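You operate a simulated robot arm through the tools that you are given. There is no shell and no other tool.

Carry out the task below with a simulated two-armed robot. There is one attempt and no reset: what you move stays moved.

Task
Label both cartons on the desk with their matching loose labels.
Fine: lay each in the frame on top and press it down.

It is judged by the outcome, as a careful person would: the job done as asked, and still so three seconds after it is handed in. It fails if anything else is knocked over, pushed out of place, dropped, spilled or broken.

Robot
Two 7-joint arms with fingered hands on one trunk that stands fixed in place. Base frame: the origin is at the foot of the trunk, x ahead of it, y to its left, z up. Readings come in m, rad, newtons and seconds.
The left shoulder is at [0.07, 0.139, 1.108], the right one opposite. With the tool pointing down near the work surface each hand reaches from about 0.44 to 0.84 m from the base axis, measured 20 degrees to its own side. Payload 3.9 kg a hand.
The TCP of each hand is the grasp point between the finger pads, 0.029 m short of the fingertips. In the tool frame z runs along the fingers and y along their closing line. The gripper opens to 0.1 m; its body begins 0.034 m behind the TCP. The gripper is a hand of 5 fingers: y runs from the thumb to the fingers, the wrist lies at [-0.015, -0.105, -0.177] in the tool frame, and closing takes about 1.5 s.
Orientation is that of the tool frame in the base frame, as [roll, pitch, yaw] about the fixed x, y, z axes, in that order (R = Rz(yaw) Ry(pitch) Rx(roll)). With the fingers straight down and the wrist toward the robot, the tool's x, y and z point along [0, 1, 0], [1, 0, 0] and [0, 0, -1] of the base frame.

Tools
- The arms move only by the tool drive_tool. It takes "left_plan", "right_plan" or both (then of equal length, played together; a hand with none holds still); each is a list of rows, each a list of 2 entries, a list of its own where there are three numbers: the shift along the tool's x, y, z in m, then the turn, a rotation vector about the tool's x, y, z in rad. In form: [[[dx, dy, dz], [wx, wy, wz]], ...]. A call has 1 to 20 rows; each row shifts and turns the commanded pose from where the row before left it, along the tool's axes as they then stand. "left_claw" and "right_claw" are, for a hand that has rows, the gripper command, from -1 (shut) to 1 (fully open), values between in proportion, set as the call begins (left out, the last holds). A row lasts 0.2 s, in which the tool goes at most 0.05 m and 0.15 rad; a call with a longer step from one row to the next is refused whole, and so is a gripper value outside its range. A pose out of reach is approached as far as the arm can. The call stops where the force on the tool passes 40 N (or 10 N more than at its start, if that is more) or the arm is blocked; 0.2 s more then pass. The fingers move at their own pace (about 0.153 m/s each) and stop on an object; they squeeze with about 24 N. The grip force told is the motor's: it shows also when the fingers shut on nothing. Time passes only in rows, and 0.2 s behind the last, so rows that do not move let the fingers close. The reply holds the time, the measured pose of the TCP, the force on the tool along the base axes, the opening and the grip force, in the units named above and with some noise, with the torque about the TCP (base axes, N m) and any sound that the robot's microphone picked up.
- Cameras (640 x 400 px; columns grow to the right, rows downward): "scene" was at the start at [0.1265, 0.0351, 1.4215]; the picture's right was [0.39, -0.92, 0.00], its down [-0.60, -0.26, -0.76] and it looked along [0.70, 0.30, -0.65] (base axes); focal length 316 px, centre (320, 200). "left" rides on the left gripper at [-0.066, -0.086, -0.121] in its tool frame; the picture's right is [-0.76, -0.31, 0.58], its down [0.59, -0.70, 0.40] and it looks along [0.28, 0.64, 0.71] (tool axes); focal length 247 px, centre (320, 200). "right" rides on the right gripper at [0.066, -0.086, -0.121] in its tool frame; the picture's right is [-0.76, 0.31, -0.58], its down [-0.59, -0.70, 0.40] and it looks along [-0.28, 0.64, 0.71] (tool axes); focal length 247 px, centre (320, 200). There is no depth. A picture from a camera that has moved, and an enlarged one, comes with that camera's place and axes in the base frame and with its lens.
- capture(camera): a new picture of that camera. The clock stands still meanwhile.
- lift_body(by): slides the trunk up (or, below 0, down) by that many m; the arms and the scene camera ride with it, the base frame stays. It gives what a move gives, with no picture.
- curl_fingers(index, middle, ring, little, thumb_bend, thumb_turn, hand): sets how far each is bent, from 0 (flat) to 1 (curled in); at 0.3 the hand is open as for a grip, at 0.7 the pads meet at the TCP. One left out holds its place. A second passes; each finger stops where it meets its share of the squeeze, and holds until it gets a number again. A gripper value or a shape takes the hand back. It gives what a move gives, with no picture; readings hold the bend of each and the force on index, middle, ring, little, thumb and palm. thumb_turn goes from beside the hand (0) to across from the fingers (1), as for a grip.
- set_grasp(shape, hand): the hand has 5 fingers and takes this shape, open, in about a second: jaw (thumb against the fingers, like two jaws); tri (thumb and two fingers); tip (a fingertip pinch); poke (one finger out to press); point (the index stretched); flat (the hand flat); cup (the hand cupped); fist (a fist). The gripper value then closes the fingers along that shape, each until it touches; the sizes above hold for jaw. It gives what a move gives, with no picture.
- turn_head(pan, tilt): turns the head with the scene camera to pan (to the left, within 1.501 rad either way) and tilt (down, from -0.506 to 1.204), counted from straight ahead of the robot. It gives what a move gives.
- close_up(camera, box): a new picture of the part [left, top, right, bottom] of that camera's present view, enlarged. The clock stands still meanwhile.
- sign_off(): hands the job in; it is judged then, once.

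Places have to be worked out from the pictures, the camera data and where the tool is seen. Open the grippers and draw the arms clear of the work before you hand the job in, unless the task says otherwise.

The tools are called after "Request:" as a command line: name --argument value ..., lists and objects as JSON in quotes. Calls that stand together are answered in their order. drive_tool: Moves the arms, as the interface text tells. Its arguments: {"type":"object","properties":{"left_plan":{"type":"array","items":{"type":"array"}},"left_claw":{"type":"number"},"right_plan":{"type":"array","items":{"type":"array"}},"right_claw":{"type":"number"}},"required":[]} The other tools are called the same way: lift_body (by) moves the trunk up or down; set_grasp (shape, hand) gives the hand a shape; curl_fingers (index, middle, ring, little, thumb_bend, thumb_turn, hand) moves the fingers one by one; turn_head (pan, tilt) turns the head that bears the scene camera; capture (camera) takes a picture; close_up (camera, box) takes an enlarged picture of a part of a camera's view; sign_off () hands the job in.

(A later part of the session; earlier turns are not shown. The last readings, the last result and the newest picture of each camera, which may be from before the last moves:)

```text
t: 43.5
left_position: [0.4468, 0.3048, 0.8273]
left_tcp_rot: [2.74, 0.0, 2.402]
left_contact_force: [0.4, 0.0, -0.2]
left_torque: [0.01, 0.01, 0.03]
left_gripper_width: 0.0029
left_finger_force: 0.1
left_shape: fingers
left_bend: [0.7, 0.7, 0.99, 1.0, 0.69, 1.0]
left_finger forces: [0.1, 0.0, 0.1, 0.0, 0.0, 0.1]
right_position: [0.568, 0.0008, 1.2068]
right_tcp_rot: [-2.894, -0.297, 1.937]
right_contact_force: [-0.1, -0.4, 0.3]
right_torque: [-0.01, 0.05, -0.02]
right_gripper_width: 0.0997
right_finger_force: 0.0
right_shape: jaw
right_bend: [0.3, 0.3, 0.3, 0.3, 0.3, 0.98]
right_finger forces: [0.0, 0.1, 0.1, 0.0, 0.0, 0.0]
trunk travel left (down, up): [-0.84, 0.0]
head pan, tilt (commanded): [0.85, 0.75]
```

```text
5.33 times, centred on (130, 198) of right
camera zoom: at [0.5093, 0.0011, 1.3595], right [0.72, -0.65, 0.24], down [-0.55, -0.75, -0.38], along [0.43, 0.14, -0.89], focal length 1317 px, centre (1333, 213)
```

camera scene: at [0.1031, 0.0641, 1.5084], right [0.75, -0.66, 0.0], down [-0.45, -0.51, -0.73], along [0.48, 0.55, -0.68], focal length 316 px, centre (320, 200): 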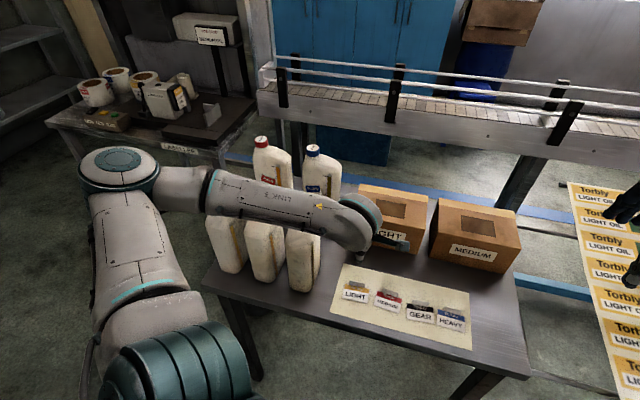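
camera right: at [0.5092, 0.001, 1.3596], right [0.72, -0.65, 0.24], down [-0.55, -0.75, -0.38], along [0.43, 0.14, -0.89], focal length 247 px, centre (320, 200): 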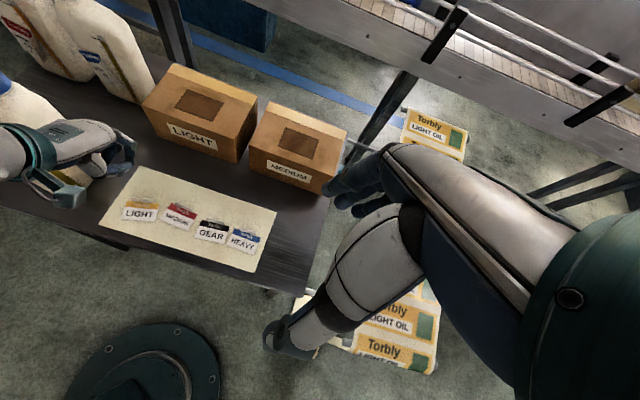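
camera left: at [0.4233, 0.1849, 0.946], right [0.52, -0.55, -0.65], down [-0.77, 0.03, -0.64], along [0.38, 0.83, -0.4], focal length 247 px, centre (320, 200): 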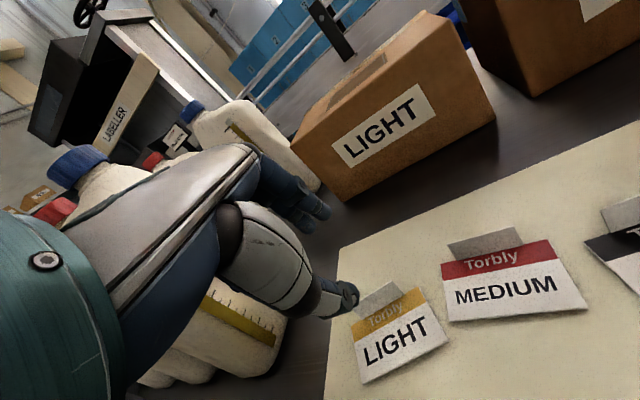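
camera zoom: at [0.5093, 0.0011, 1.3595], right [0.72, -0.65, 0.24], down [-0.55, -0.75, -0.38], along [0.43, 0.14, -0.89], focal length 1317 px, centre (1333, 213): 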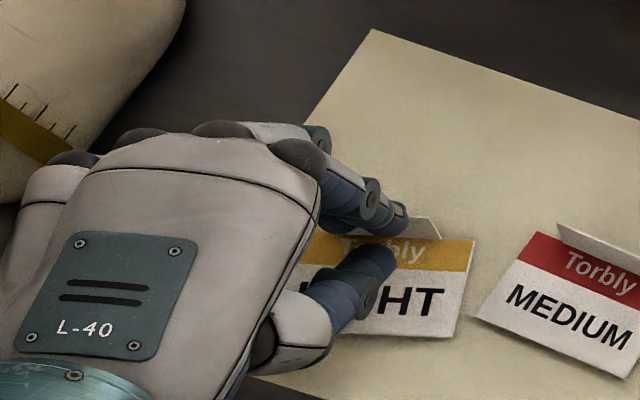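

The fingertips seem to be dropping behind the tab's top edge, with a 3 mm gap left. I'll squeeze: index/middle 0.75, thumb 0.75.

Request:
curl_fingers --hand "left" --index 0.74 --middle 0.74 --thumb_bend 0.76

Request:
close_up --camera "left" --box '[260, 190, 420, 320]'

Request:
close_up --camera "right" --box '[80, 160, 180, 235]'

```text
t: 44.5
left_position: [0.4467, 0.3055, 0.8258]
left_tcp_rot: [2.739, -0.001, 2.402]
left_contact_force: [0.0, -1.0, -1.0]
left_torque: [-0.02, 0.0, -0.01]
left_gripper_width: 0.0
left_finger_force: 0.0
left_shape: fingers
left_bend: [0.73, 0.74, 0.99, 1.0, 0.72, 1.0]
left_finger forces: [0.0, 0.1, 0.0, 0.0, 0.1, 0.0]
right_position: [0.5675, 0.0005, 1.2071]
right_tcp_rot: [-2.896, -0.297, 1.938]
right_contact_force: [0.0, 0.1, 0.0]
right_torque: [0.05, -0.03, -0.03]
right_gripper_width: 0.0998
right_finger_force: 0.1
right_shape: jaw
right_bend: [0.3, 0.3, 0.3, 0.3, 0.3, 0.98]
right_finger forces: [0.0, 0.1, 0.0, 0.1, 0.1, 0.1]
trunk travel left (down, up): [-0.84, 0.0]
head pan, tilt (commanded): [0.85, 0.75]
```

```text
3.08 times, centred on (340, 255) of left
camera zoom: at [0.4115, 0.1668, 0.9041], right [0.52, -0.55, -0.65], down [-0.77, 0.03, -0.64], along [0.38, 0.83, -0.41], focal length 760 px, centre (258, 31)
```

zoom: 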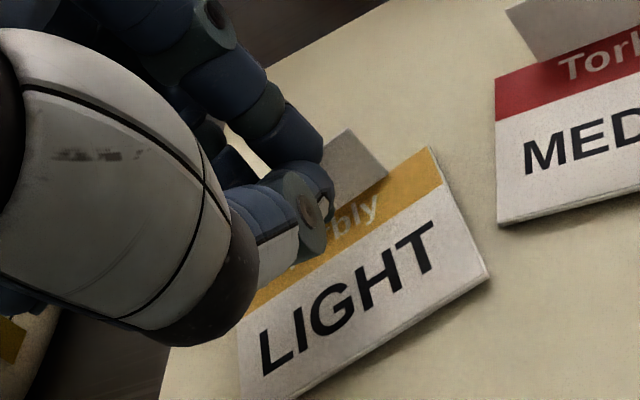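

```text
5.33 times, centred on (130, 198) of right
camera zoom: at [0.5093, 0.0011, 1.3595], right [0.72, -0.65, 0.24], down [-0.55, -0.75, -0.38], along [0.43, 0.14, -0.89], focal length 1317 px, centre (1333, 213)
```

zoom: 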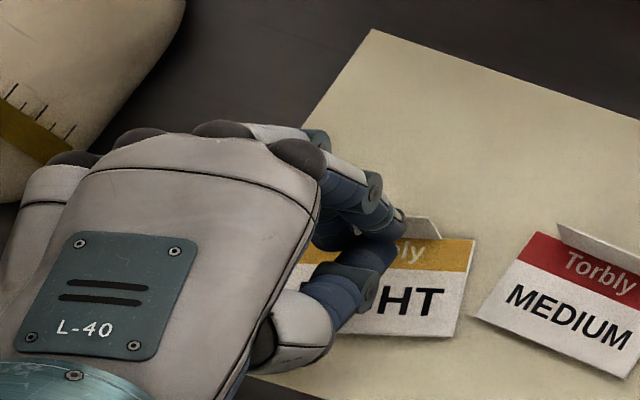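

Thumb and index stopped against each other or the tab (0.73/0.72), label still flat. I'll lift 1.5 cm to see if the label follows.

Request:
drive_tool --left_plan '[[[0, 0.002, -0.0046], [0, 0, 0]], [[0, 0.002, -0.0046], [0, 0, 0]], [[0, 0.002, -0.0046], [0, 0, 0]], [[0, 0, 0], [0, 0, 0]]]'

Request:
close_up --camera "left" --box '[260, 190, 420, 320]'

Request:
close_up --camera "right" --box '[80, 160, 180, 235]'

```text
t: 45.5
left_position: [0.4475, 0.3056, 0.8409]
left_tcp_rot: [2.74, -0.001, 2.402]
left_contact_force: [0.1, 0.1, 1.1]
left_torque: [0.0, 0.0, 0.01]
left_gripper_width: 0.0
left_finger_force: 0.0
left_shape: fingers
left_bend: [0.73, 0.74, 0.99, 1.0, 0.72, 1.0]
left_finger forces: [0.0, 0.0, 0.0, 0.1, 0.0, 0.0]
right_position: [0.5672, 0.0006, 1.2074]
right_tcp_rot: [-2.896, -0.296, 1.937]
right_contact_force: [0.5, -0.1, -0.3]
right_torque: [-0.03, 0.0, -0.03]
right_gripper_width: 0.0997
right_finger_force: 0.0
right_shape: jaw
right_bend: [0.3, 0.3, 0.3, 0.3, 0.3, 0.98]
right_finger forces: [0.1, 0.0, 0.0, 0.0, 0.0, 0.0]
trunk travel left (down, up): [-0.84, 0.0]
head pan, tilt (commanded): [0.85, 0.75]
```

```text
3.08 times, centred on (340, 255) of left
camera zoom: at [0.4119, 0.1676, 0.9194], right [0.52, -0.55, -0.65], down [-0.77, 0.03, -0.64], along [0.38, 0.83, -0.41], focal length 760 px, centre (258, 31)
```

zoom: 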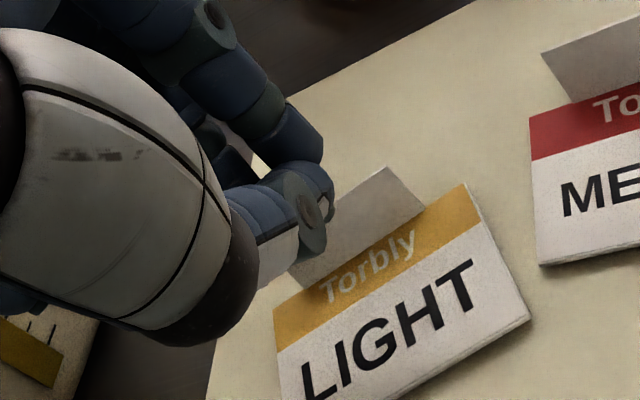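

```text
5.33 times, centred on (130, 198) of right
camera zoom: at [0.5093, 0.0011, 1.3594], right [0.72, -0.65, 0.24], down [-0.55, -0.75, -0.38], along [0.43, 0.14, -0.89], focal length 1317 px, centre (1333, 213)
```

zoom: 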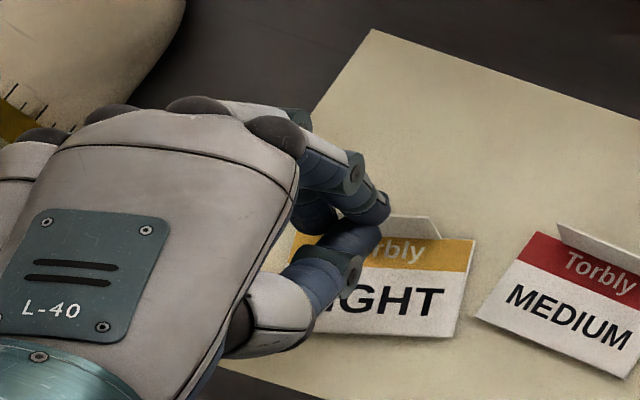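

The label stayed put: the index came down in front of the tab rather than behind it. Triangulating with the right camera puts the label surface at z≈0.783, lower than I assumed. I'll rise, open, and level the hand again so it can go lower.

Request:
drive_tool --left_plan '[[[0, 0.0058, -0.0138], [0, 0, 0]], [[0, 0.0058, -0.0138], [0, 0, 0]], [[0, 0, 0], [0, 0, 0]]]'

Request:
curl_fingers --hand "left" --index 0.55 --middle 0.55 --thumb_bend 0.55

Request:
drive_tool --left_plan '[[[0, 0, 0], [0.1, 0, 0]], [[0, 0, 0], [0.1, 0, 0]], [[0, 0, 0], [0.1, 0, 0]], [[0, 0, 0], [0.1, 0, 0]], [[0.0008, 0.018, 0], [0, 0, 0]], [[0, 0, 0], [0, 0, 0]]]'

Request:
close_up --camera "left" --box '[260, 180, 420, 310]'

Request:
close_up --camera "right" --box '[80, 150, 180, 225]'

```text
t: 46.4
left_position: [0.4461, 0.3052, 0.8707]
left_tcp_rot: [2.743, 0.002, 2.401]
left_contact_force: [-0.8, -0.6, -1.3]
left_torque: [-0.01, 0.02, 0.02]
left_gripper_width: 0.0002
left_finger_force: 0.0
left_shape: fingers
left_bend: [0.73, 0.74, 0.99, 1.0, 0.72, 1.0]
left_finger forces: [0.0, 0.0, 0.1, 0.1, 0.0, 0.0]
right_position: [0.5687, 0.0004, 1.2075]
right_tcp_rot: [-2.895, -0.296, 1.938]
right_contact_force: [0.5, -0.5, 0.3]
right_torque: [-0.02, 0.01, -0.01]
right_gripper_width: 0.0998
right_finger_force: 0.2
right_shape: jaw
right_bend: [0.3, 0.3, 0.3, 0.3, 0.3, 0.98]
right_finger forces: [0.0, 0.0, 0.0, 0.0, 0.0, 0.1]
trunk travel left (down, up): [-0.84, 0.0]
head pan, tilt (commanded): [0.85, 0.75]
```

```text
t: 47.4
left_position: [0.4467, 0.3049, 0.8706]
left_tcp_rot: [2.739, 0.001, 2.402]
left_contact_force: [0.7, -0.6, 0.5]
left_torque: [-0.01, -0.02, -0.03]
left_gripper_width: 0.0372
left_finger_force: 0.0
left_shape: fingers
left_bend: [0.55, 0.55, 0.99, 1.0, 0.55, 1.0]
left_finger forces: [0.0, 0.0, 0.0, 0.0, 0.1, 0.1]
right_position: [0.5675, 0.0004, 1.2065]
right_tcp_rot: [-2.896, -0.296, 1.937]
right_contact_force: [0.2, -0.6, 0.3]
right_torque: [-0.02, -0.01, -0.04]
right_gripper_width: 0.0997
right_finger_force: 0.2
right_shape: jaw
right_bend: [0.3, 0.3, 0.3, 0.3, 0.3, 0.98]
right_finger forces: [0.0, 0.0, 0.0, 0.0, 0.0, 0.0]
trunk travel left (down, up): [-0.84, 0.0]
head pan, tilt (commanded): [0.85, 0.75]
```

```text
t: 48.8
left_position: [0.458, 0.319, 0.8703]
left_tcp_rot: [-3.141, 0.001, 2.402]
left_contact_force: [-0.4, 0.5, 0.6]
left_torque: [0.0, 0.01, -0.02]
left_gripper_width: 0.037
left_finger_force: 0.1
left_shape: fingers
left_bend: [0.55, 0.55, 0.99, 1.0, 0.55, 1.0]
left_finger forces: [0.1, 0.1, 0.0, 0.1, 0.1, 0.1]
right_position: [0.568, 0.0009, 1.2071]
right_tcp_rot: [-2.897, -0.297, 1.938]
right_contact_force: [-0.3, 0.4, -0.1]
right_torque: [-0.01, -0.01, -0.01]
right_gripper_width: 0.0998
right_finger_force: 0.0
right_shape: jaw
right_bend: [0.3, 0.3, 0.3, 0.3, 0.3, 0.98]
right_finger forces: [0.1, 0.0, 0.0, 0.0, 0.0, 0.1]
trunk travel left (down, up): [-0.84, 0.0]
head pan, tilt (commanded): [0.85, 0.75]
```

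```text
3.08 times, centred on (340, 245) of left
camera zoom: at [0.45, 0.2116, 0.9914], right [0.35, -0.74, -0.58], down [-0.91, -0.12, -0.4], along [0.22, 0.67, -0.71], focal length 760 px, centre (258, 62)
```

zoom: 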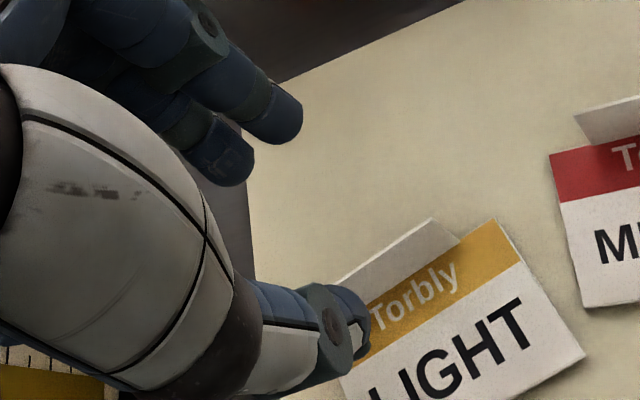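

```text
5.33 times, centred on (130, 188) of right
camera zoom: at [0.5092, 0.001, 1.3595], right [0.72, -0.65, 0.24], down [-0.55, -0.75, -0.38], along [0.43, 0.14, -0.89], focal length 1317 px, centre (1333, 267)
```

zoom: 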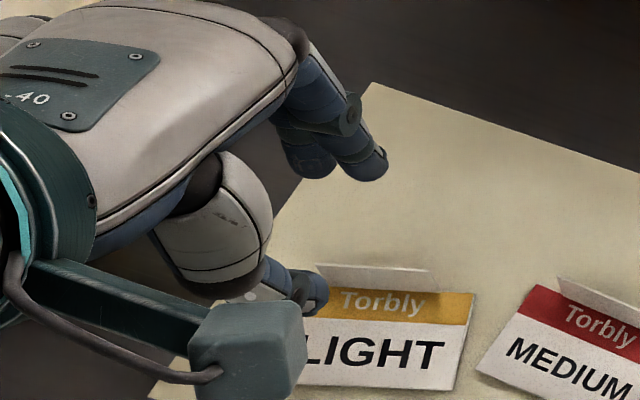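

Using both cameras, with bends at 0.55 the index end is at (y +33, z 36) mm and the thumb end at (y −19, z ~47) mm from the TCP. The tab is right under the TCP. I'll descend to about 0.829 and inspect with tight zooms.

Request:
drive_tool --left_plan '[[[0, -0.002, 0.014], [0, 0, 0]], [[0, 0, 0.014], [0, 0, 0]], [[0, 0, 0.013], [0, 0, 0]], [[0, 0, 0], [0, 0, 0]]]'

Request:
close_up --camera "left" --box '[290, 200, 370, 270]'

Request:
close_up --camera "right" --box '[110, 170, 180, 220]'

```text
t: 49.8
left_position: [0.4568, 0.3179, 0.8294]
left_tcp_rot: [3.141, 0.0, 2.404]
left_contact_force: [-0.8, 1.3, 0.2]
left_torque: [-0.02, -0.03, -0.03]
left_gripper_width: 0.0373
left_finger_force: 0.0
left_shape: fingers
left_bend: [0.55, 0.55, 0.99, 1.0, 0.55, 1.0]
left_finger forces: [0.1, 0.0, 0.0, 0.1, 0.0, 0.0]
right_position: [0.5669, 0.0007, 1.2066]
right_tcp_rot: [-2.895, -0.297, 1.937]
right_contact_force: [0.0, 0.5, -0.4]
right_torque: [0.0, -0.01, 0.0]
right_gripper_width: 0.0996
right_finger_force: 0.0
right_shape: jaw
right_bend: [0.3, 0.3, 0.3, 0.3, 0.3, 0.98]
right_finger forces: [0.0, 0.1, 0.0, 0.0, 0.0, 0.1]
trunk travel left (down, up): [-0.84, 0.0]
head pan, tilt (commanded): [0.85, 0.75]
```

```text
5.71 times, centred on (330, 235) of left
camera zoom: at [0.4478, 0.2094, 0.95], right [0.35, -0.74, -0.58], down [-0.91, -0.12, -0.4], along [0.22, 0.67, -0.71], focal length 1411 px, centre (263, 0)
```

zoom: 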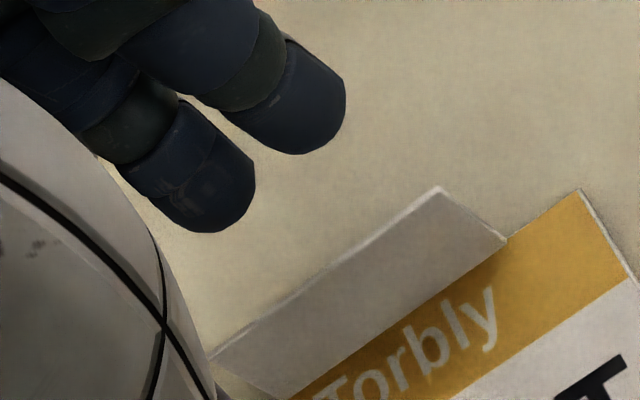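

```text
8.00 times, centred on (145, 195) of right
camera zoom: at [0.5091, 0.0012, 1.3595], right [0.72, -0.65, 0.24], down [-0.55, -0.75, -0.38], along [0.43, 0.14, -0.89], focal length 1976 px, centre (1720, 240)
```

zoom: 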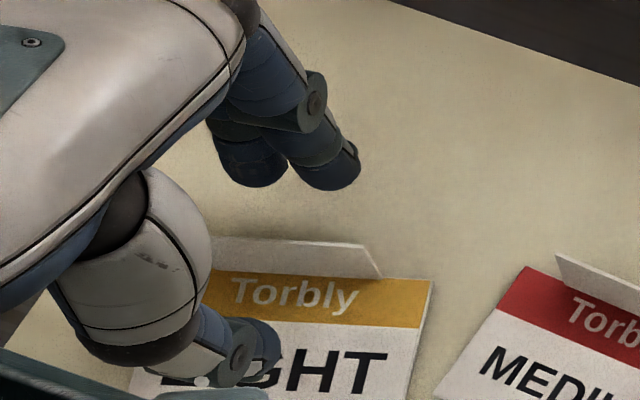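

Clear view: the fingers are on the far side, tab upright. I'll bring only index and middle in to 0.66 first, thumb staying, to see if they go behind the tab.

Request:
curl_fingers --hand "left" --index 0.65 --middle 0.65

Request:
close_up --camera "left" --box '[290, 200, 370, 270]'

Request:
close_up --camera "right" --box '[110, 170, 180, 220]'

```text
t: 50.8
left_position: [0.4551, 0.317, 0.8289]
left_tcp_rot: [-3.139, 0.001, 2.401]
left_contact_force: [-0.2, -0.5, -0.1]
left_torque: [-0.02, -0.02, 0.02]
left_gripper_width: 0.0255
left_finger_force: 0.0
left_shape: fingers
left_bend: [0.65, 0.65, 0.99, 1.0, 0.55, 1.0]
left_finger forces: [0.0, 0.0, 0.0, 0.0, 0.1, 0.0]
right_position: [0.5666, -0.0009, 1.2072]
right_tcp_rot: [-2.895, -0.297, 1.937]
right_contact_force: [0.3, -0.3, -0.4]
right_torque: [0.02, 0.01, 0.01]
right_gripper_width: 0.1
right_finger_force: 0.1
right_shape: jaw
right_bend: [0.3, 0.3, 0.3, 0.3, 0.3, 0.98]
right_finger forces: [0.1, 0.0, 0.0, 0.0, 0.1, 0.0]
trunk travel left (down, up): [-0.84, 0.0]
head pan, tilt (commanded): [0.85, 0.75]
```

```text
5.71 times, centred on (330, 235) of left
camera zoom: at [0.4478, 0.2092, 0.95], right [0.35, -0.74, -0.58], down [-0.91, -0.12, -0.4], along [0.22, 0.67, -0.71], focal length 1411 px, centre (263, 0)
```

zoom: 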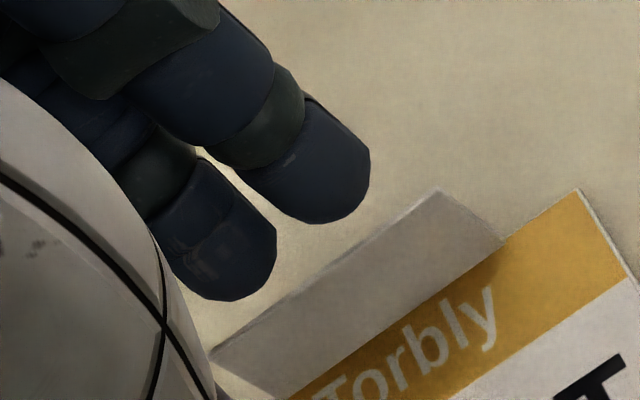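

```text
8.00 times, centred on (145, 195) of right
camera zoom: at [0.5093, 0.0011, 1.3595], right [0.72, -0.65, 0.24], down [-0.55, -0.75, -0.38], along [0.43, 0.14, -0.89], focal length 1976 px, centre (1720, 240)
```

zoom: 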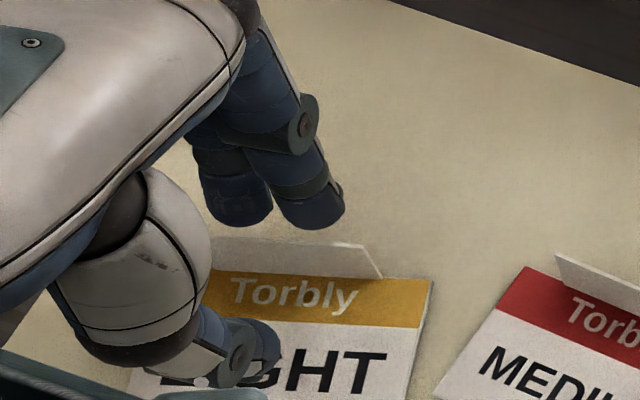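

The fingers approach from behind. One more small step to 0.70 shows whether they pass behind or over the tab.

Request:
curl_fingers --hand "left" --index 0.7 --middle 0.7

Request:
close_up --camera "left" --box '[290, 200, 370, 270]'

Request:
close_up --camera "right" --box '[110, 170, 180, 220]'

```text
t: 51.8
left_position: [0.4565, 0.3165, 0.8295]
left_tcp_rot: [-3.14, -0.001, 2.402]
left_contact_force: [0.6, -0.3, 0.6]
left_torque: [-0.03, 0.0, -0.02]
left_gripper_width: 0.0198
left_finger_force: 0.2
left_shape: fingers
left_bend: [0.7, 0.7, 0.99, 1.0, 0.55, 1.0]
left_finger forces: [0.1, 0.1, 0.0, 0.0, 0.0, 0.0]
right_position: [0.5665, 0.0007, 1.2076]
right_tcp_rot: [-2.894, -0.297, 1.936]
right_contact_force: [0.1, 0.0, 0.6]
right_torque: [0.02, -0.03, -0.03]
right_gripper_width: 0.0996
right_finger_force: 0.1
right_shape: jaw
right_bend: [0.3, 0.3, 0.3, 0.3, 0.3, 0.98]
right_finger forces: [0.0, 0.0, 0.0, 0.0, 0.1, 0.0]
trunk travel left (down, up): [-0.84, 0.0]
head pan, tilt (commanded): [0.85, 0.75]
```

```text
5.71 times, centred on (330, 235) of left
camera zoom: at [0.4478, 0.2092, 0.95], right [0.35, -0.74, -0.58], down [-0.91, -0.12, -0.4], along [0.22, 0.67, -0.71], focal length 1411 px, centre (263, 0)
```

zoom: 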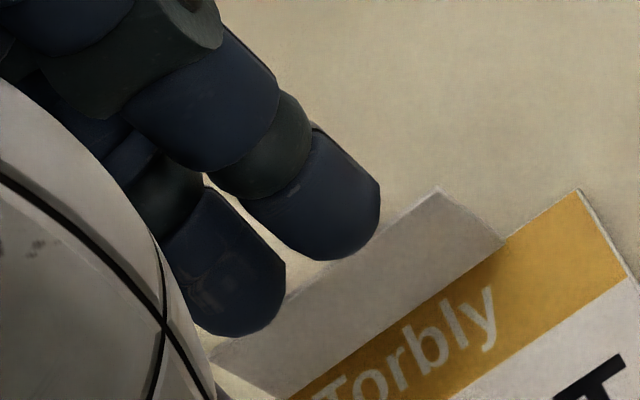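

```text
8.00 times, centred on (145, 195) of right
camera zoom: at [0.5093, 0.0011, 1.3595], right [0.72, -0.65, 0.24], down [-0.55, -0.75, -0.38], along [0.43, 0.14, -0.89], focal length 1976 px, centre (1720, 240)
```

zoom: 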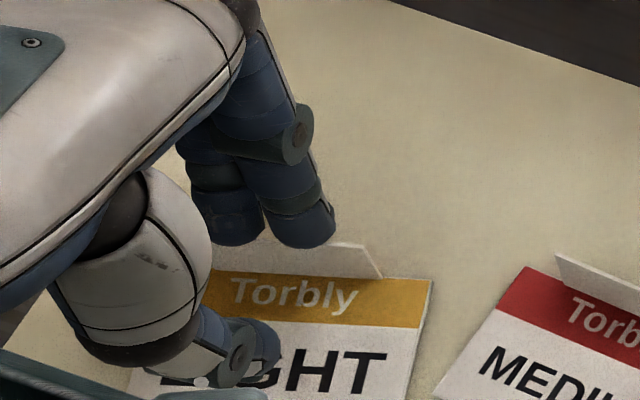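

The fingertips end right at the tab's top edge, so I need to know exactly how low each tip reaches. I'll calibrate by touching bare sheet beyond the label: lift, move forward 5 cm, close to 0.70 and step down until finger forces show contact.

Request:
drive_tool --left_plan '[[[0, 0, -0.02], [0, 0, 0]], [[0, 0, -0.015], [0, 0, 0]], [[0, 0.025, 0], [0, 0, 0]], [[0, 0.025, 0], [0, 0, 0]], [[0, 0, 0], [0, 0, 0]]]'

Request:
curl_fingers --hand "left" --index 0.7 --middle 0.7 --thumb_bend 0.7

Request:
drive_tool --left_plan '[[[0, 0, 0.015], [0, 0, 0]], [[0, 0, 0.015], [0, 0, 0]], [[0, 0, 0.004], [0, 0, 0]], [[0, 0, 0], [0, 0, 0]]]'

Request:
capture --camera "left"

Request:
close_up --camera "right" --box '[100, 150, 180, 210]'

```text
t: 53.0
left_position: [0.4896, 0.3543, 0.865]
left_tcp_rot: [-3.141, 0.0, 2.399]
left_contact_force: [-0.4, 0.5, 0.4]
left_torque: [-0.04, -0.02, 0.01]
left_gripper_width: 0.0201
left_finger_force: 0.0
left_shape: fingers
left_bend: [0.7, 0.7, 0.99, 1.0, 0.55, 1.0]
left_finger forces: [0.0, 0.0, 0.0, 0.0, 0.1, 0.0]
right_position: [0.5662, 0.0007, 1.2066]
right_tcp_rot: [-2.894, -0.297, 1.936]
right_contact_force: [0.7, -0.5, -0.5]
right_torque: [-0.01, -0.03, 0.0]
right_gripper_width: 0.0996
right_finger_force: 0.0
right_shape: jaw
right_bend: [0.3, 0.3, 0.3, 0.3, 0.3, 0.98]
right_finger forces: [0.0, 0.0, 0.1, 0.0, 0.0, 0.0]
trunk travel left (down, up): [-0.84, 0.0]
head pan, tilt (commanded): [0.85, 0.75]
```

```text
t: 54.0
left_position: [0.4907, 0.3538, 0.865]
left_tcp_rot: [3.141, 0.0, 2.402]
left_contact_force: [-0.8, 0.5, -0.5]
left_torque: [-0.03, 0.0, -0.04]
left_gripper_width: 0.0016
left_finger_force: 0.1
left_shape: fingers
left_bend: [0.7, 0.7, 0.99, 1.0, 0.7, 1.0]
left_finger forces: [0.0, 0.0, 0.0, 0.1, 0.0, 0.0]
right_position: [0.568, 0.0002, 1.2064]
right_tcp_rot: [-2.895, -0.298, 1.938]
right_contact_force: [-0.1, -0.2, 0.4]
right_torque: [-0.04, 0.0, 0.0]
right_gripper_width: 0.0999
right_finger_force: 0.1
right_shape: jaw
right_bend: [0.3, 0.3, 0.3, 0.3, 0.3, 0.98]
right_finger forces: [0.0, 0.0, 0.1, 0.0, 0.0, 0.1]
trunk travel left (down, up): [-0.84, 0.0]
head pan, tilt (commanded): [0.85, 0.75]
```

```text
t: 55.0
left_position: [0.4887, 0.3541, 0.8302]
left_tcp_rot: [3.141, 0.0, 2.401]
left_contact_force: [0.2, 0.1, -0.3]
left_torque: [0.02, -0.04, -0.01]
left_gripper_width: 0.0016
left_finger_force: 0.1
left_shape: fingers
left_bend: [0.7, 0.7, 0.99, 1.0, 0.7, 1.0]
left_finger forces: [0.0, 0.0, 0.0, 0.0, 0.0, 0.0]
right_position: [0.5672, -0.0003, 1.2084]
right_tcp_rot: [-2.894, -0.296, 1.937]
right_contact_force: [0.0, -0.8, -0.1]
right_torque: [0.08, -0.01, 0.0]
right_gripper_width: 0.0996
right_finger_force: 0.0
right_shape: jaw
right_bend: [0.3, 0.3, 0.3, 0.3, 0.3, 0.98]
right_finger forces: [0.0, 0.0, 0.0, 0.0, 0.0, 0.0]
trunk travel left (down, up): [-0.84, 0.0]
head pan, tilt (commanded): [0.85, 0.75]
```

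```text
taken
camera left: at [0.4816, 0.246, 0.9512], right [0.35, -0.74, -0.58], down [-0.91, -0.12, -0.4], along [0.22, 0.67, -0.71], focal length 247 px, centre (320, 200)
```

left: 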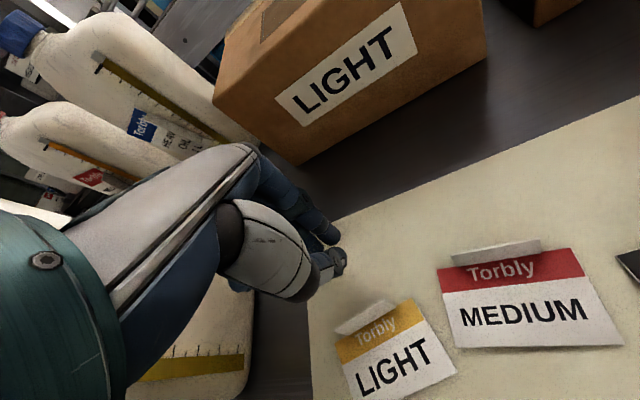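

```text
6.67 times, centred on (140, 180) of right
camera zoom: at [0.5093, 0.0011, 1.3594], right [0.72, -0.65, 0.24], down [-0.55, -0.75, -0.38], along [0.43, 0.14, -0.89], focal length 1646 px, centre (1520, 333)
```

zoom: 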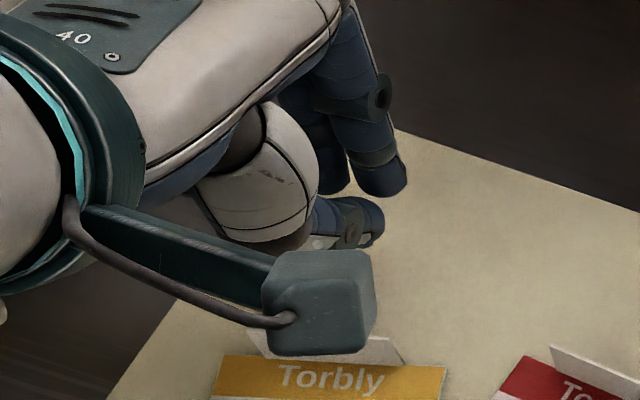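

No contact yet at z=0.830. I step down gently, 2 mm at a time.

Request:
drive_tool --left_plan '[[[0, 0, 0.002], [0, 0, 0]], [[0, 0, 0.002], [0, 0, 0]], [[0, 0, 0], [0, 0, 0]]]'

Request:
drive_tool --left_plan '[[[0, 0, 0.002], [0, 0, 0]], [[0, 0, 0], [0, 0, 0]]]'

Request:
drive_tool --left_plan '[[[0, 0, 0.002], [0, 0, 0]], [[0, 0, 0], [0, 0, 0]]]'

```text
t: 55.8
left_position: [0.4906, 0.3547, 0.827]
left_tcp_rot: [3.14, 0.0, 2.401]
left_contact_force: [0.7, -0.1, -0.8]
left_torque: [0.0, -0.03, 0.02]
left_gripper_width: 0.0018
left_finger_force: 0.0
left_shape: fingers
left_bend: [0.7, 0.7, 0.99, 1.0, 0.7, 1.0]
left_finger forces: [0.0, 0.0, 0.1, 0.0, 0.0, 0.0]
right_position: [0.5671, -0.0013, 1.2087]
right_tcp_rot: [-2.895, -0.295, 1.938]
right_contact_force: [0.6, 0.7, 1.2]
right_torque: [-0.02, 0.0, -0.01]
right_gripper_width: 0.0996
right_finger_force: 0.0
right_shape: jaw
right_bend: [0.3, 0.3, 0.3, 0.3, 0.3, 0.98]
right_finger forces: [0.0, 0.0, 0.1, 0.0, 0.0, 0.0]
trunk travel left (down, up): [-0.84, 0.0]
head pan, tilt (commanded): [0.85, 0.75]
```

```text
t: 56.4
left_position: [0.4896, 0.3556, 0.8248]
left_tcp_rot: [3.141, 0.0, 2.401]
left_contact_force: [0.2, 0.1, 0.3]
left_torque: [0.0, 0.02, 0.03]
left_gripper_width: 0.0017
left_finger_force: 0.0
left_shape: fingers
left_bend: [0.7, 0.7, 0.99, 1.0, 0.7, 1.0]
left_finger forces: [0.0, 0.0, 0.1, 0.1, 0.0, 0.0]
right_position: [0.5676, 0.001, 1.2073]
right_tcp_rot: [-2.896, -0.297, 1.937]
right_contact_force: [0.5, 0.3, -0.7]
right_torque: [-0.03, 0.0, 0.0]
right_gripper_width: 0.0999
right_finger_force: 0.0
right_shape: jaw
right_bend: [0.3, 0.3, 0.3, 0.3, 0.3, 0.98]
right_finger forces: [0.0, 0.0, 0.1, 0.0, 0.0, 0.0]
trunk travel left (down, up): [-0.84, 0.0]
head pan, tilt (commanded): [0.85, 0.75]
```

```text
t: 57.0
left_position: [0.4911, 0.355, 0.8237]
left_tcp_rot: [3.139, 0.0, 2.401]
left_contact_force: [-0.3, 0.1, -0.1]
left_torque: [0.0, -0.01, -0.02]
left_gripper_width: 0.0017
left_finger_force: 0.0
left_shape: fingers
left_bend: [0.7, 0.7, 0.99, 1.0, 0.7, 1.0]
left_finger forces: [0.0, 0.1, 0.0, 0.1, 0.1, 0.0]
right_position: [0.568, -0.0001, 1.2079]
right_tcp_rot: [-2.895, -0.296, 1.937]
right_contact_force: [-0.7, -0.3, 0.0]
right_torque: [0.01, 0.03, 0.02]
right_gripper_width: 0.1
right_finger_force: 0.1
right_shape: jaw
right_bend: [0.3, 0.3, 0.3, 0.3, 0.3, 0.98]
right_finger forces: [0.1, 0.0, 0.0, 0.0, 0.1, 0.1]
trunk travel left (down, up): [-0.84, 0.0]
head pan, tilt (commanded): [0.85, 0.75]
```

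No contact yet at z=0.823, so there is more room below than I used before. I continue stepping down.

Request:
drive_tool --left_plan '[[[0, 0, 0.002], [0, 0, 0]], [[0, 0, 0], [0, 0, 0]]]'

Request:
drive_tool --left_plan '[[[0, 0, 0.002], [0, 0, 0]], [[0, 0, 0], [0, 0, 0]]]'

Request:
drive_tool --left_plan '[[[0, 0, 0.002], [0, 0, 0]], [[0, 0, 0], [0, 0, 0]]]'

Request:
drive_tool --left_plan '[[[0, 0, 0.002], [0, 0, 0]], [[0, 0, 0], [0, 0, 0]]]'

```text
t: 57.5
left_position: [0.4897, 0.3535, 0.8208]
left_tcp_rot: [3.14, 0.002, 2.403]
left_contact_force: [0.0, -0.4, -0.1]
left_torque: [-0.01, 0.04, -0.02]
left_gripper_width: 0.0013
left_finger_force: 0.1
left_shape: fingers
left_bend: [0.7, 0.7, 0.99, 1.0, 0.7, 1.0]
left_finger forces: [0.0, 0.0, 0.1, 0.0, 0.1, 0.0]
right_position: [0.5672, 0.0011, 1.2065]
right_tcp_rot: [-2.894, -0.297, 1.936]
right_contact_force: [0.2, 0.8, 0.7]
right_torque: [0.04, -0.02, -0.04]
right_gripper_width: 0.0997
right_finger_force: 0.1
right_shape: jaw
right_bend: [0.3, 0.3, 0.3, 0.3, 0.3, 0.98]
right_finger forces: [0.1, 0.0, 0.1, 0.0, 0.1, 0.1]
trunk travel left (down, up): [-0.84, 0.0]
head pan, tilt (commanded): [0.85, 0.75]
```

```text
t: 58.1
left_position: [0.4896, 0.3562, 0.818]
left_tcp_rot: [-3.141, 0.001, 2.4]
left_contact_force: [0.2, 0.7, -0.4]
left_torque: [0.0, -0.03, 0.02]
left_gripper_width: 0.0019
left_finger_force: 0.1
left_shape: fingers
left_bend: [0.7, 0.7, 0.99, 1.0, 0.7, 1.0]
left_finger forces: [0.0, 0.1, 0.0, 0.1, 0.1, 0.0]
right_position: [0.568, 0.0003, 1.207]
right_tcp_rot: [-2.892, -0.296, 1.936]
right_contact_force: [0.1, 0.4, 0.3]
right_torque: [0.04, 0.02, 0.01]
right_gripper_width: 0.0994
right_finger_force: 0.0
right_shape: jaw
right_bend: [0.3, 0.3, 0.3, 0.3, 0.3, 0.98]
right_finger forces: [0.1, 0.1, 0.0, 0.1, 0.0, 0.1]
trunk travel left (down, up): [-0.84, 0.0]
head pan, tilt (commanded): [0.85, 0.75]
```

```text
t: 58.8
left_position: [0.4902, 0.3553, 0.8157]
left_tcp_rot: [-3.141, 0.0, 2.401]
left_contact_force: [0.3, -0.1, 1.0]
left_torque: [0.01, -0.05, -0.01]
left_gripper_width: 0.0018
left_finger_force: 0.2
left_shape: fingers
left_bend: [0.7, 0.7, 0.99, 1.0, 0.7, 1.0]
left_finger forces: [0.1, 0.0, 0.0, 0.0, 0.0, 0.0]
right_position: [0.5674, 0.0008, 1.2069]
right_tcp_rot: [-2.895, -0.298, 1.938]
right_contact_force: [1.3, -0.1, 0.0]
right_torque: [0.0, 0.0, -0.03]
right_gripper_width: 0.0996
right_finger_force: 0.1
right_shape: jaw
right_bend: [0.3, 0.3, 0.3, 0.3, 0.3, 0.98]
right_finger forces: [0.1, 0.1, 0.0, 0.0, 0.0, 0.0]
trunk travel left (down, up): [-0.84, 0.0]
head pan, tilt (commanded): [0.85, 0.75]
```

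```text
t: 59.4
left_position: [0.4896, 0.3536, 0.8151]
left_tcp_rot: [3.14, -0.001, 2.4]
left_contact_force: [0.4, 0.1, 0.1]
left_torque: [0.03, 0.04, 0.01]
left_gripper_width: 0.0013
left_finger_force: 0.1
left_shape: fingers
left_bend: [0.7, 0.7, 0.99, 1.0, 0.7, 1.0]
left_finger forces: [0.0, 0.0, 0.0, 0.0, 0.1, 0.1]
right_position: [0.5678, 0.0008, 1.2079]
right_tcp_rot: [-2.895, -0.295, 1.938]
right_contact_force: [-0.1, 0.0, 0.0]
right_torque: [0.01, -0.02, 0.01]
right_gripper_width: 0.0997
right_finger_force: 0.0
right_shape: jaw
right_bend: [0.3, 0.3, 0.3, 0.3, 0.3, 0.98]
right_finger forces: [0.0, 0.1, 0.1, 0.0, 0.0, 0.0]
trunk travel left (down, up): [-0.84, 0.0]
head pan, tilt (commanded): [0.85, 0.75]
```

Still free at 0.815; all my earlier attempts were simply too high. I continue down to find the surface.

Request:
drive_tool --left_plan '[[[0, 0, 0.002], [0, 0, 0]], [[0, 0, 0], [0, 0, 0]]]'

Request:
drive_tool --left_plan '[[[0, 0, 0.002], [0, 0, 0]], [[0, 0, 0], [0, 0, 0]]]'

Request:
drive_tool --left_plan '[[[0, 0, 0.002], [0, 0, 0]], [[0, 0, 0], [0, 0, 0]]]'

Request:
close_up --camera "right" --box '[100, 150, 180, 210]'

```text
t: 60.0
left_position: [0.4912, 0.355, 0.8118]
left_tcp_rot: [3.139, -0.001, 2.402]
left_contact_force: [-0.1, -0.8, 5.7]
left_torque: [-0.11, 0.05, -0.01]
left_gripper_width: 0.0015
left_finger_force: 2.6
left_shape: fingers
left_bend: [0.7, 0.7, 0.99, 1.0, 0.7, 1.0]
left_finger forces: [0.0, 0.0, 0.1, 0.0, 5.0, 0.0]
right_position: [0.5677, 0.0004, 1.2073]
right_tcp_rot: [-2.895, -0.297, 1.936]
right_contact_force: [0.0, 0.1, 0.3]
right_torque: [-0.01, -0.03, -0.02]
right_gripper_width: 0.0998
right_finger_force: 0.1
right_shape: jaw
right_bend: [0.3, 0.3, 0.3, 0.3, 0.3, 0.98]
right_finger forces: [0.0, 0.0, 0.0, 0.0, 0.1, 0.0]
trunk travel left (down, up): [-0.84, 0.0]
head pan, tilt (commanded): [0.85, 0.75]
```

```text
t: 60.5
left_position: [0.4906, 0.3538, 0.8127]
left_tcp_rot: [3.136, 0.002, 2.401]
left_contact_force: [-1.3, -2.1, 14.2]
left_torque: [-0.16, 0.1, -0.04]
left_gripper_width: 0.0006
left_finger_force: 7.8
left_shape: fingers
left_bend: [0.7, 0.7, 0.99, 1.0, 0.71, 1.0]
left_finger forces: [0.0, 2.3, 0.1, 0.0, 13.0, 0.0]
right_position: [0.565, -0.0007, 1.2078]
right_tcp_rot: [-2.898, -0.3, 1.938]
right_contact_force: [-1.1, -0.3, 0.1]
right_torque: [0.02, 0.01, 0.02]
right_gripper_width: 0.0999
right_finger_force: 0.1
right_shape: jaw
right_bend: [0.3, 0.3, 0.3, 0.3, 0.3, 0.98]
right_finger forces: [0.0, 0.0, 0.1, 0.0, 0.0, 0.1]
trunk travel left (down, up): [-0.84, 0.0]
head pan, tilt (commanded): [0.85, 0.75]
```

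```text
t: 61.1
left_position: [0.4897, 0.3532, 0.8129]
left_tcp_rot: [3.134, 0.002, 2.402]
left_contact_force: [-2.4, -0.7, 29.5]
left_torque: [-0.09, 0.1, -0.05]
left_gripper_width: 0.0
left_finger_force: 14.5
left_shape: fingers
left_bend: [0.7, 0.71, 0.99, 1.0, 0.72, 1.0]
left_finger forces: [0.0, 9.0, 0.0, 0.0, 20.9, 0.0]
right_position: [0.5634, -0.0016, 1.2095]
right_tcp_rot: [-2.9, -0.299, 1.938]
right_contact_force: [0.3, -0.2, -0.4]
right_torque: [0.0, 0.01, 0.01]
right_gripper_width: 0.0997
right_finger_force: 0.0
right_shape: jaw
right_bend: [0.3, 0.3, 0.3, 0.3, 0.3, 0.98]
right_finger forces: [0.0, 0.0, 0.0, 0.0, 0.0, 0.0]
trunk travel left (down, up): [-0.84, 0.0]
head pan, tilt (commanded): [0.85, 0.75]
```

```text
6.67 times, centred on (140, 180) of right
camera zoom: at [0.5051, -0.0017, 1.3614], right [0.72, -0.65, 0.24], down [-0.55, -0.74, -0.38], along [0.43, 0.14, -0.89], focal length 1646 px, centre (1520, 333)
```

zoom: 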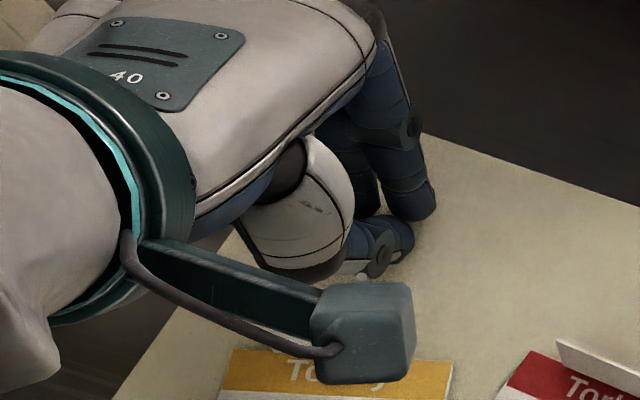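

The thumb touched the sheet at TCP z≈0.8125 and the middle finger about 2 mm later, so the tips are nearly level and I should close at z≈0.815. I'll lift, open to 0.6, and return over the tab.

Request:
drive_tool --left_plan '[[[0, 0, -0.02], [0, 0, 0]], [[0, 0, -0.03], [0, 0, 0]], [[0, -0.0265, 0], [0, 0, 0]], [[0, -0.0265, 0], [0, 0, 0]], [[0, 0, 0], [0, 0, 0]]]'

Request:
curl_fingers --hand "left" --index 0.6 --middle 0.6 --thumb_bend 0.6

Request:
close_up --camera "left" --box '[270, 190, 430, 320]'

Request:
close_up --camera "right" --box '[100, 160, 180, 220]'

```text
t: 62.4
left_position: [0.4531, 0.3144, 0.8581]
left_tcp_rot: [-3.142, 0.001, 2.4]
left_contact_force: [-0.4, -0.2, 0.2]
left_torque: [-0.04, 0.01, 0.02]
left_gripper_width: 0.001
left_finger_force: 0.0
left_shape: fingers
left_bend: [0.7, 0.7, 0.99, 1.0, 0.7, 1.0]
left_finger forces: [0.0, 0.0, 0.1, 0.0, 0.1, 0.0]
right_position: [0.5667, 0.0006, 1.2079]
right_tcp_rot: [-2.895, -0.296, 1.938]
right_contact_force: [0.8, 0.0, 0.0]
right_torque: [0.0, -0.01, 0.0]
right_gripper_width: 0.0996
right_finger_force: 0.0
right_shape: jaw
right_bend: [0.3, 0.3, 0.3, 0.3, 0.3, 0.98]
right_finger forces: [0.1, 0.1, 0.0, 0.1, 0.1, 0.0]
trunk travel left (down, up): [-0.84, 0.0]
head pan, tilt (commanded): [0.85, 0.75]
```

```text
t: 63.4
left_position: [0.4557, 0.3142, 0.8583]
left_tcp_rot: [-3.141, 0.001, 2.401]
left_contact_force: [-0.5, 0.0, 0.1]
left_torque: [0.0, 0.02, 0.05]
left_gripper_width: 0.0247
left_finger_force: 0.0
left_shape: fingers
left_bend: [0.6, 0.6, 0.99, 1.0, 0.6, 1.0]
left_finger forces: [0.1, 0.1, 0.0, 0.0, 0.0, 0.1]
right_position: [0.5671, -0.0006, 1.2085]
right_tcp_rot: [-2.895, -0.296, 1.937]
right_contact_force: [0.8, -0.6, 0.2]
right_torque: [0.02, 0.0, -0.03]
right_gripper_width: 0.0998
right_finger_force: 0.1
right_shape: jaw
right_bend: [0.3, 0.3, 0.3, 0.3, 0.3, 0.98]
right_finger forces: [0.0, 0.0, 0.0, 0.1, 0.0, 0.1]
trunk travel left (down, up): [-0.84, 0.0]
head pan, tilt (commanded): [0.85, 0.75]
```

```text
3.08 times, centred on (350, 255) of left
camera zoom: at [0.4465, 0.206, 0.9785], right [0.35, -0.74, -0.58], down [-0.91, -0.12, -0.4], along [0.22, 0.67, -0.71], focal length 760 px, centre (228, 31)
```

zoom: 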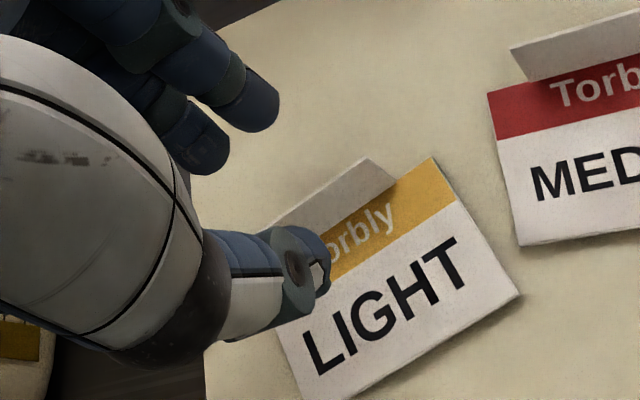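

```text
6.67 times, centred on (140, 190) of right
camera zoom: at [0.5091, 0.001, 1.3595], right [0.72, -0.65, 0.24], down [-0.55, -0.75, -0.38], along [0.43, 0.14, -0.89], focal length 1646 px, centre (1520, 267)
```

zoom: 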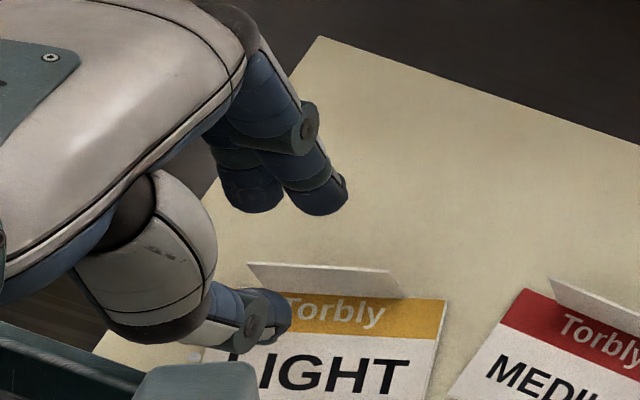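

Tab measured at [0.4587, 0.319], about 6 mm ahead of the TCP. I'll shift forward 5 mm and descend to z≈0.820.

Request:
drive_tool --left_plan '[[[0, 0.005, 0.013], [0, 0, 0]], [[0, 0, 0.013], [0, 0, 0]], [[0, 0, 0.012], [0, 0, 0]], [[0, 0, 0], [0, 0, 0]]]'

Request:
close_up --camera "left" --box '[280, 190, 400, 290]'

Request:
close_up --camera "right" --box '[100, 165, 180, 225]'

```text
t: 64.3
left_position: [0.4574, 0.3188, 0.8205]
left_tcp_rot: [3.14, -0.001, 2.403]
left_contact_force: [0.4, 0.7, 0.7]
left_torque: [0.01, -0.01, 0.0]
left_gripper_width: 0.0249
left_finger_force: 0.0
left_shape: fingers
left_bend: [0.6, 0.6, 0.99, 1.0, 0.6, 1.0]
left_finger forces: [0.0, 0.0, 0.1, 0.0, 0.1, 0.0]
right_position: [0.5688, 0.0006, 1.2073]
right_tcp_rot: [-2.894, -0.298, 1.937]
right_contact_force: [-0.8, 0.5, 0.7]
right_torque: [-0.01, 0.02, -0.01]
right_gripper_width: 0.0997
right_finger_force: 0.2
right_shape: jaw
right_bend: [0.3, 0.3, 0.3, 0.3, 0.3, 0.98]
right_finger forces: [0.0, 0.0, 0.0, 0.0, 0.0, 0.0]
trunk travel left (down, up): [-0.84, 0.0]
head pan, tilt (commanded): [0.85, 0.75]
```

```text
4.00 times, centred on (340, 240) of left
camera zoom: at [0.4497, 0.2104, 0.941], right [0.35, -0.74, -0.58], down [-0.91, -0.12, -0.4], along [0.22, 0.67, -0.71], focal length 988 px, centre (240, 40)
```

zoom: 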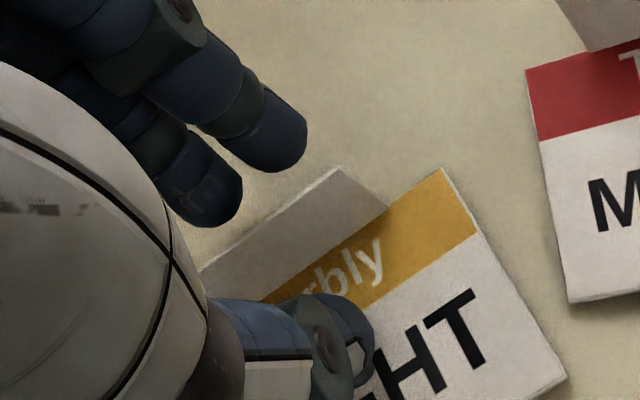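

```text
6.67 times, centred on (140, 195) of right
camera zoom: at [0.5092, 0.0011, 1.3595], right [0.72, -0.65, 0.24], down [-0.55, -0.75, -0.38], along [0.43, 0.14, -0.89], focal length 1646 px, centre (1520, 233)
```

zoom: 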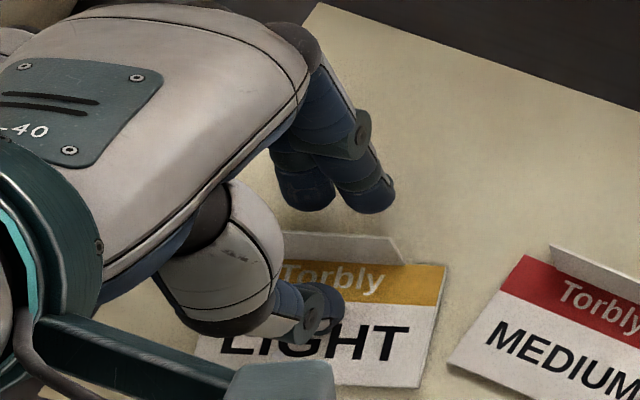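

Good: still no contact. I close to 0.66 and lower 4 mm more.

Request:
curl_fingers --hand "left" --index 0.66 --middle 0.66 --thumb_bend 0.64

Request:
drive_tool --left_plan '[[[0, 0, 0.002], [0, 0, 0]], [[0, 0, 0.002], [0, 0, 0]], [[0, 0, 0], [0, 0, 0]]]'

Request:
close_up --camera "left" --box '[280, 190, 400, 290]'

Request:
close_up --camera "right" --box '[100, 165, 180, 225]'

```text
t: 65.3
left_position: [0.458, 0.3183, 0.8206]
left_tcp_rot: [3.141, -0.001, 2.401]
left_contact_force: [-0.4, 0.4, -0.8]
left_torque: [0.01, -0.02, 0.0]
left_gripper_width: 0.0137
left_finger_force: 0.0
left_shape: fingers
left_bend: [0.66, 0.66, 0.99, 1.0, 0.64, 1.0]
left_finger forces: [0.0, 0.0, 0.0, 0.1, 0.0, 0.1]
right_position: [0.5682, 0.0001, 1.2086]
right_tcp_rot: [-2.895, -0.297, 1.935]
right_contact_force: [-0.3, 0.4, -0.2]
right_torque: [0.0, 0.0, -0.01]
right_gripper_width: 0.0999
right_finger_force: 0.0
right_shape: jaw
right_bend: [0.3, 0.3, 0.3, 0.3, 0.3, 0.98]
right_finger forces: [0.0, 0.0, 0.1, 0.0, 0.0, 0.1]
trunk travel left (down, up): [-0.84, 0.0]
head pan, tilt (commanded): [0.85, 0.75]
```

```text
t: 66.2
left_position: [0.4582, 0.3178, 0.8168]
left_tcp_rot: [3.139, 0.002, 2.403]
left_contact_force: [-1.0, -0.3, 9.3]
left_torque: [-0.17, 0.11, 0.01]
left_gripper_width: 0.013
left_finger_force: 5.3
left_shape: fingers
left_bend: [0.66, 0.66, 0.99, 1.0, 0.64, 1.0]
left_finger forces: [0.0, 0.1, 0.0, 0.0, 9.7, 0.0]
right_position: [0.5666, -0.0, 1.2069]
right_tcp_rot: [-2.894, -0.297, 1.937]
right_contact_force: [-0.2, 0.1, 0.8]
right_torque: [0.01, 0.0, -0.02]
right_gripper_width: 0.1001
right_finger_force: 0.2
right_shape: jaw
right_bend: [0.3, 0.3, 0.3, 0.3, 0.3, 0.98]
right_finger forces: [0.0, 0.1, 0.1, 0.0, 0.1, 0.0]
trunk travel left (down, up): [-0.84, 0.0]
head pan, tilt (commanded): [0.85, 0.75]
```

```text
4.00 times, centred on (340, 240) of left
camera zoom: at [0.4492, 0.2095, 0.9383], right [0.35, -0.74, -0.58], down [-0.91, -0.12, -0.4], along [0.23, 0.67, -0.71], focal length 988 px, centre (240, 40)
```

zoom: 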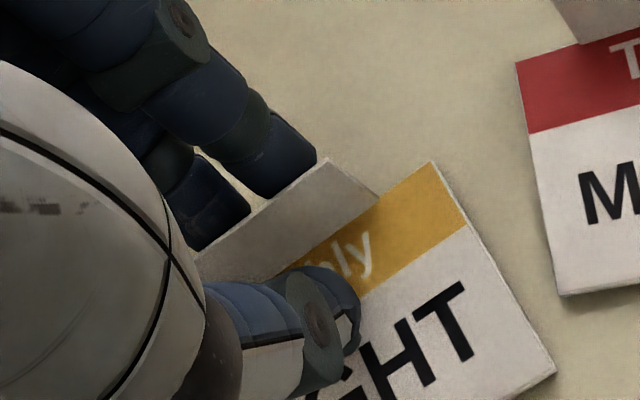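

```text
6.67 times, centred on (140, 195) of right
camera zoom: at [0.508, 0.0003, 1.3601], right [0.72, -0.65, 0.24], down [-0.55, -0.75, -0.38], along [0.43, 0.14, -0.89], focal length 1646 px, centre (1520, 233)
```

zoom: 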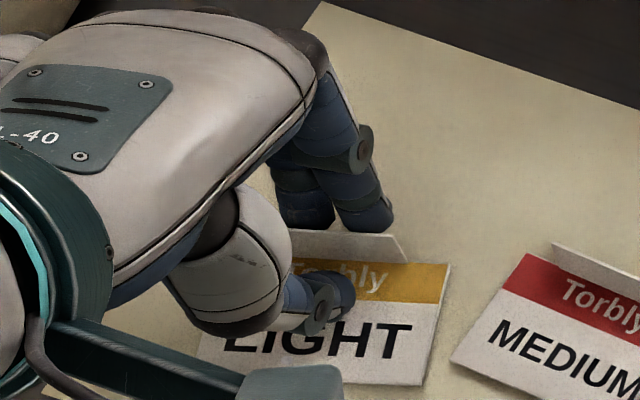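

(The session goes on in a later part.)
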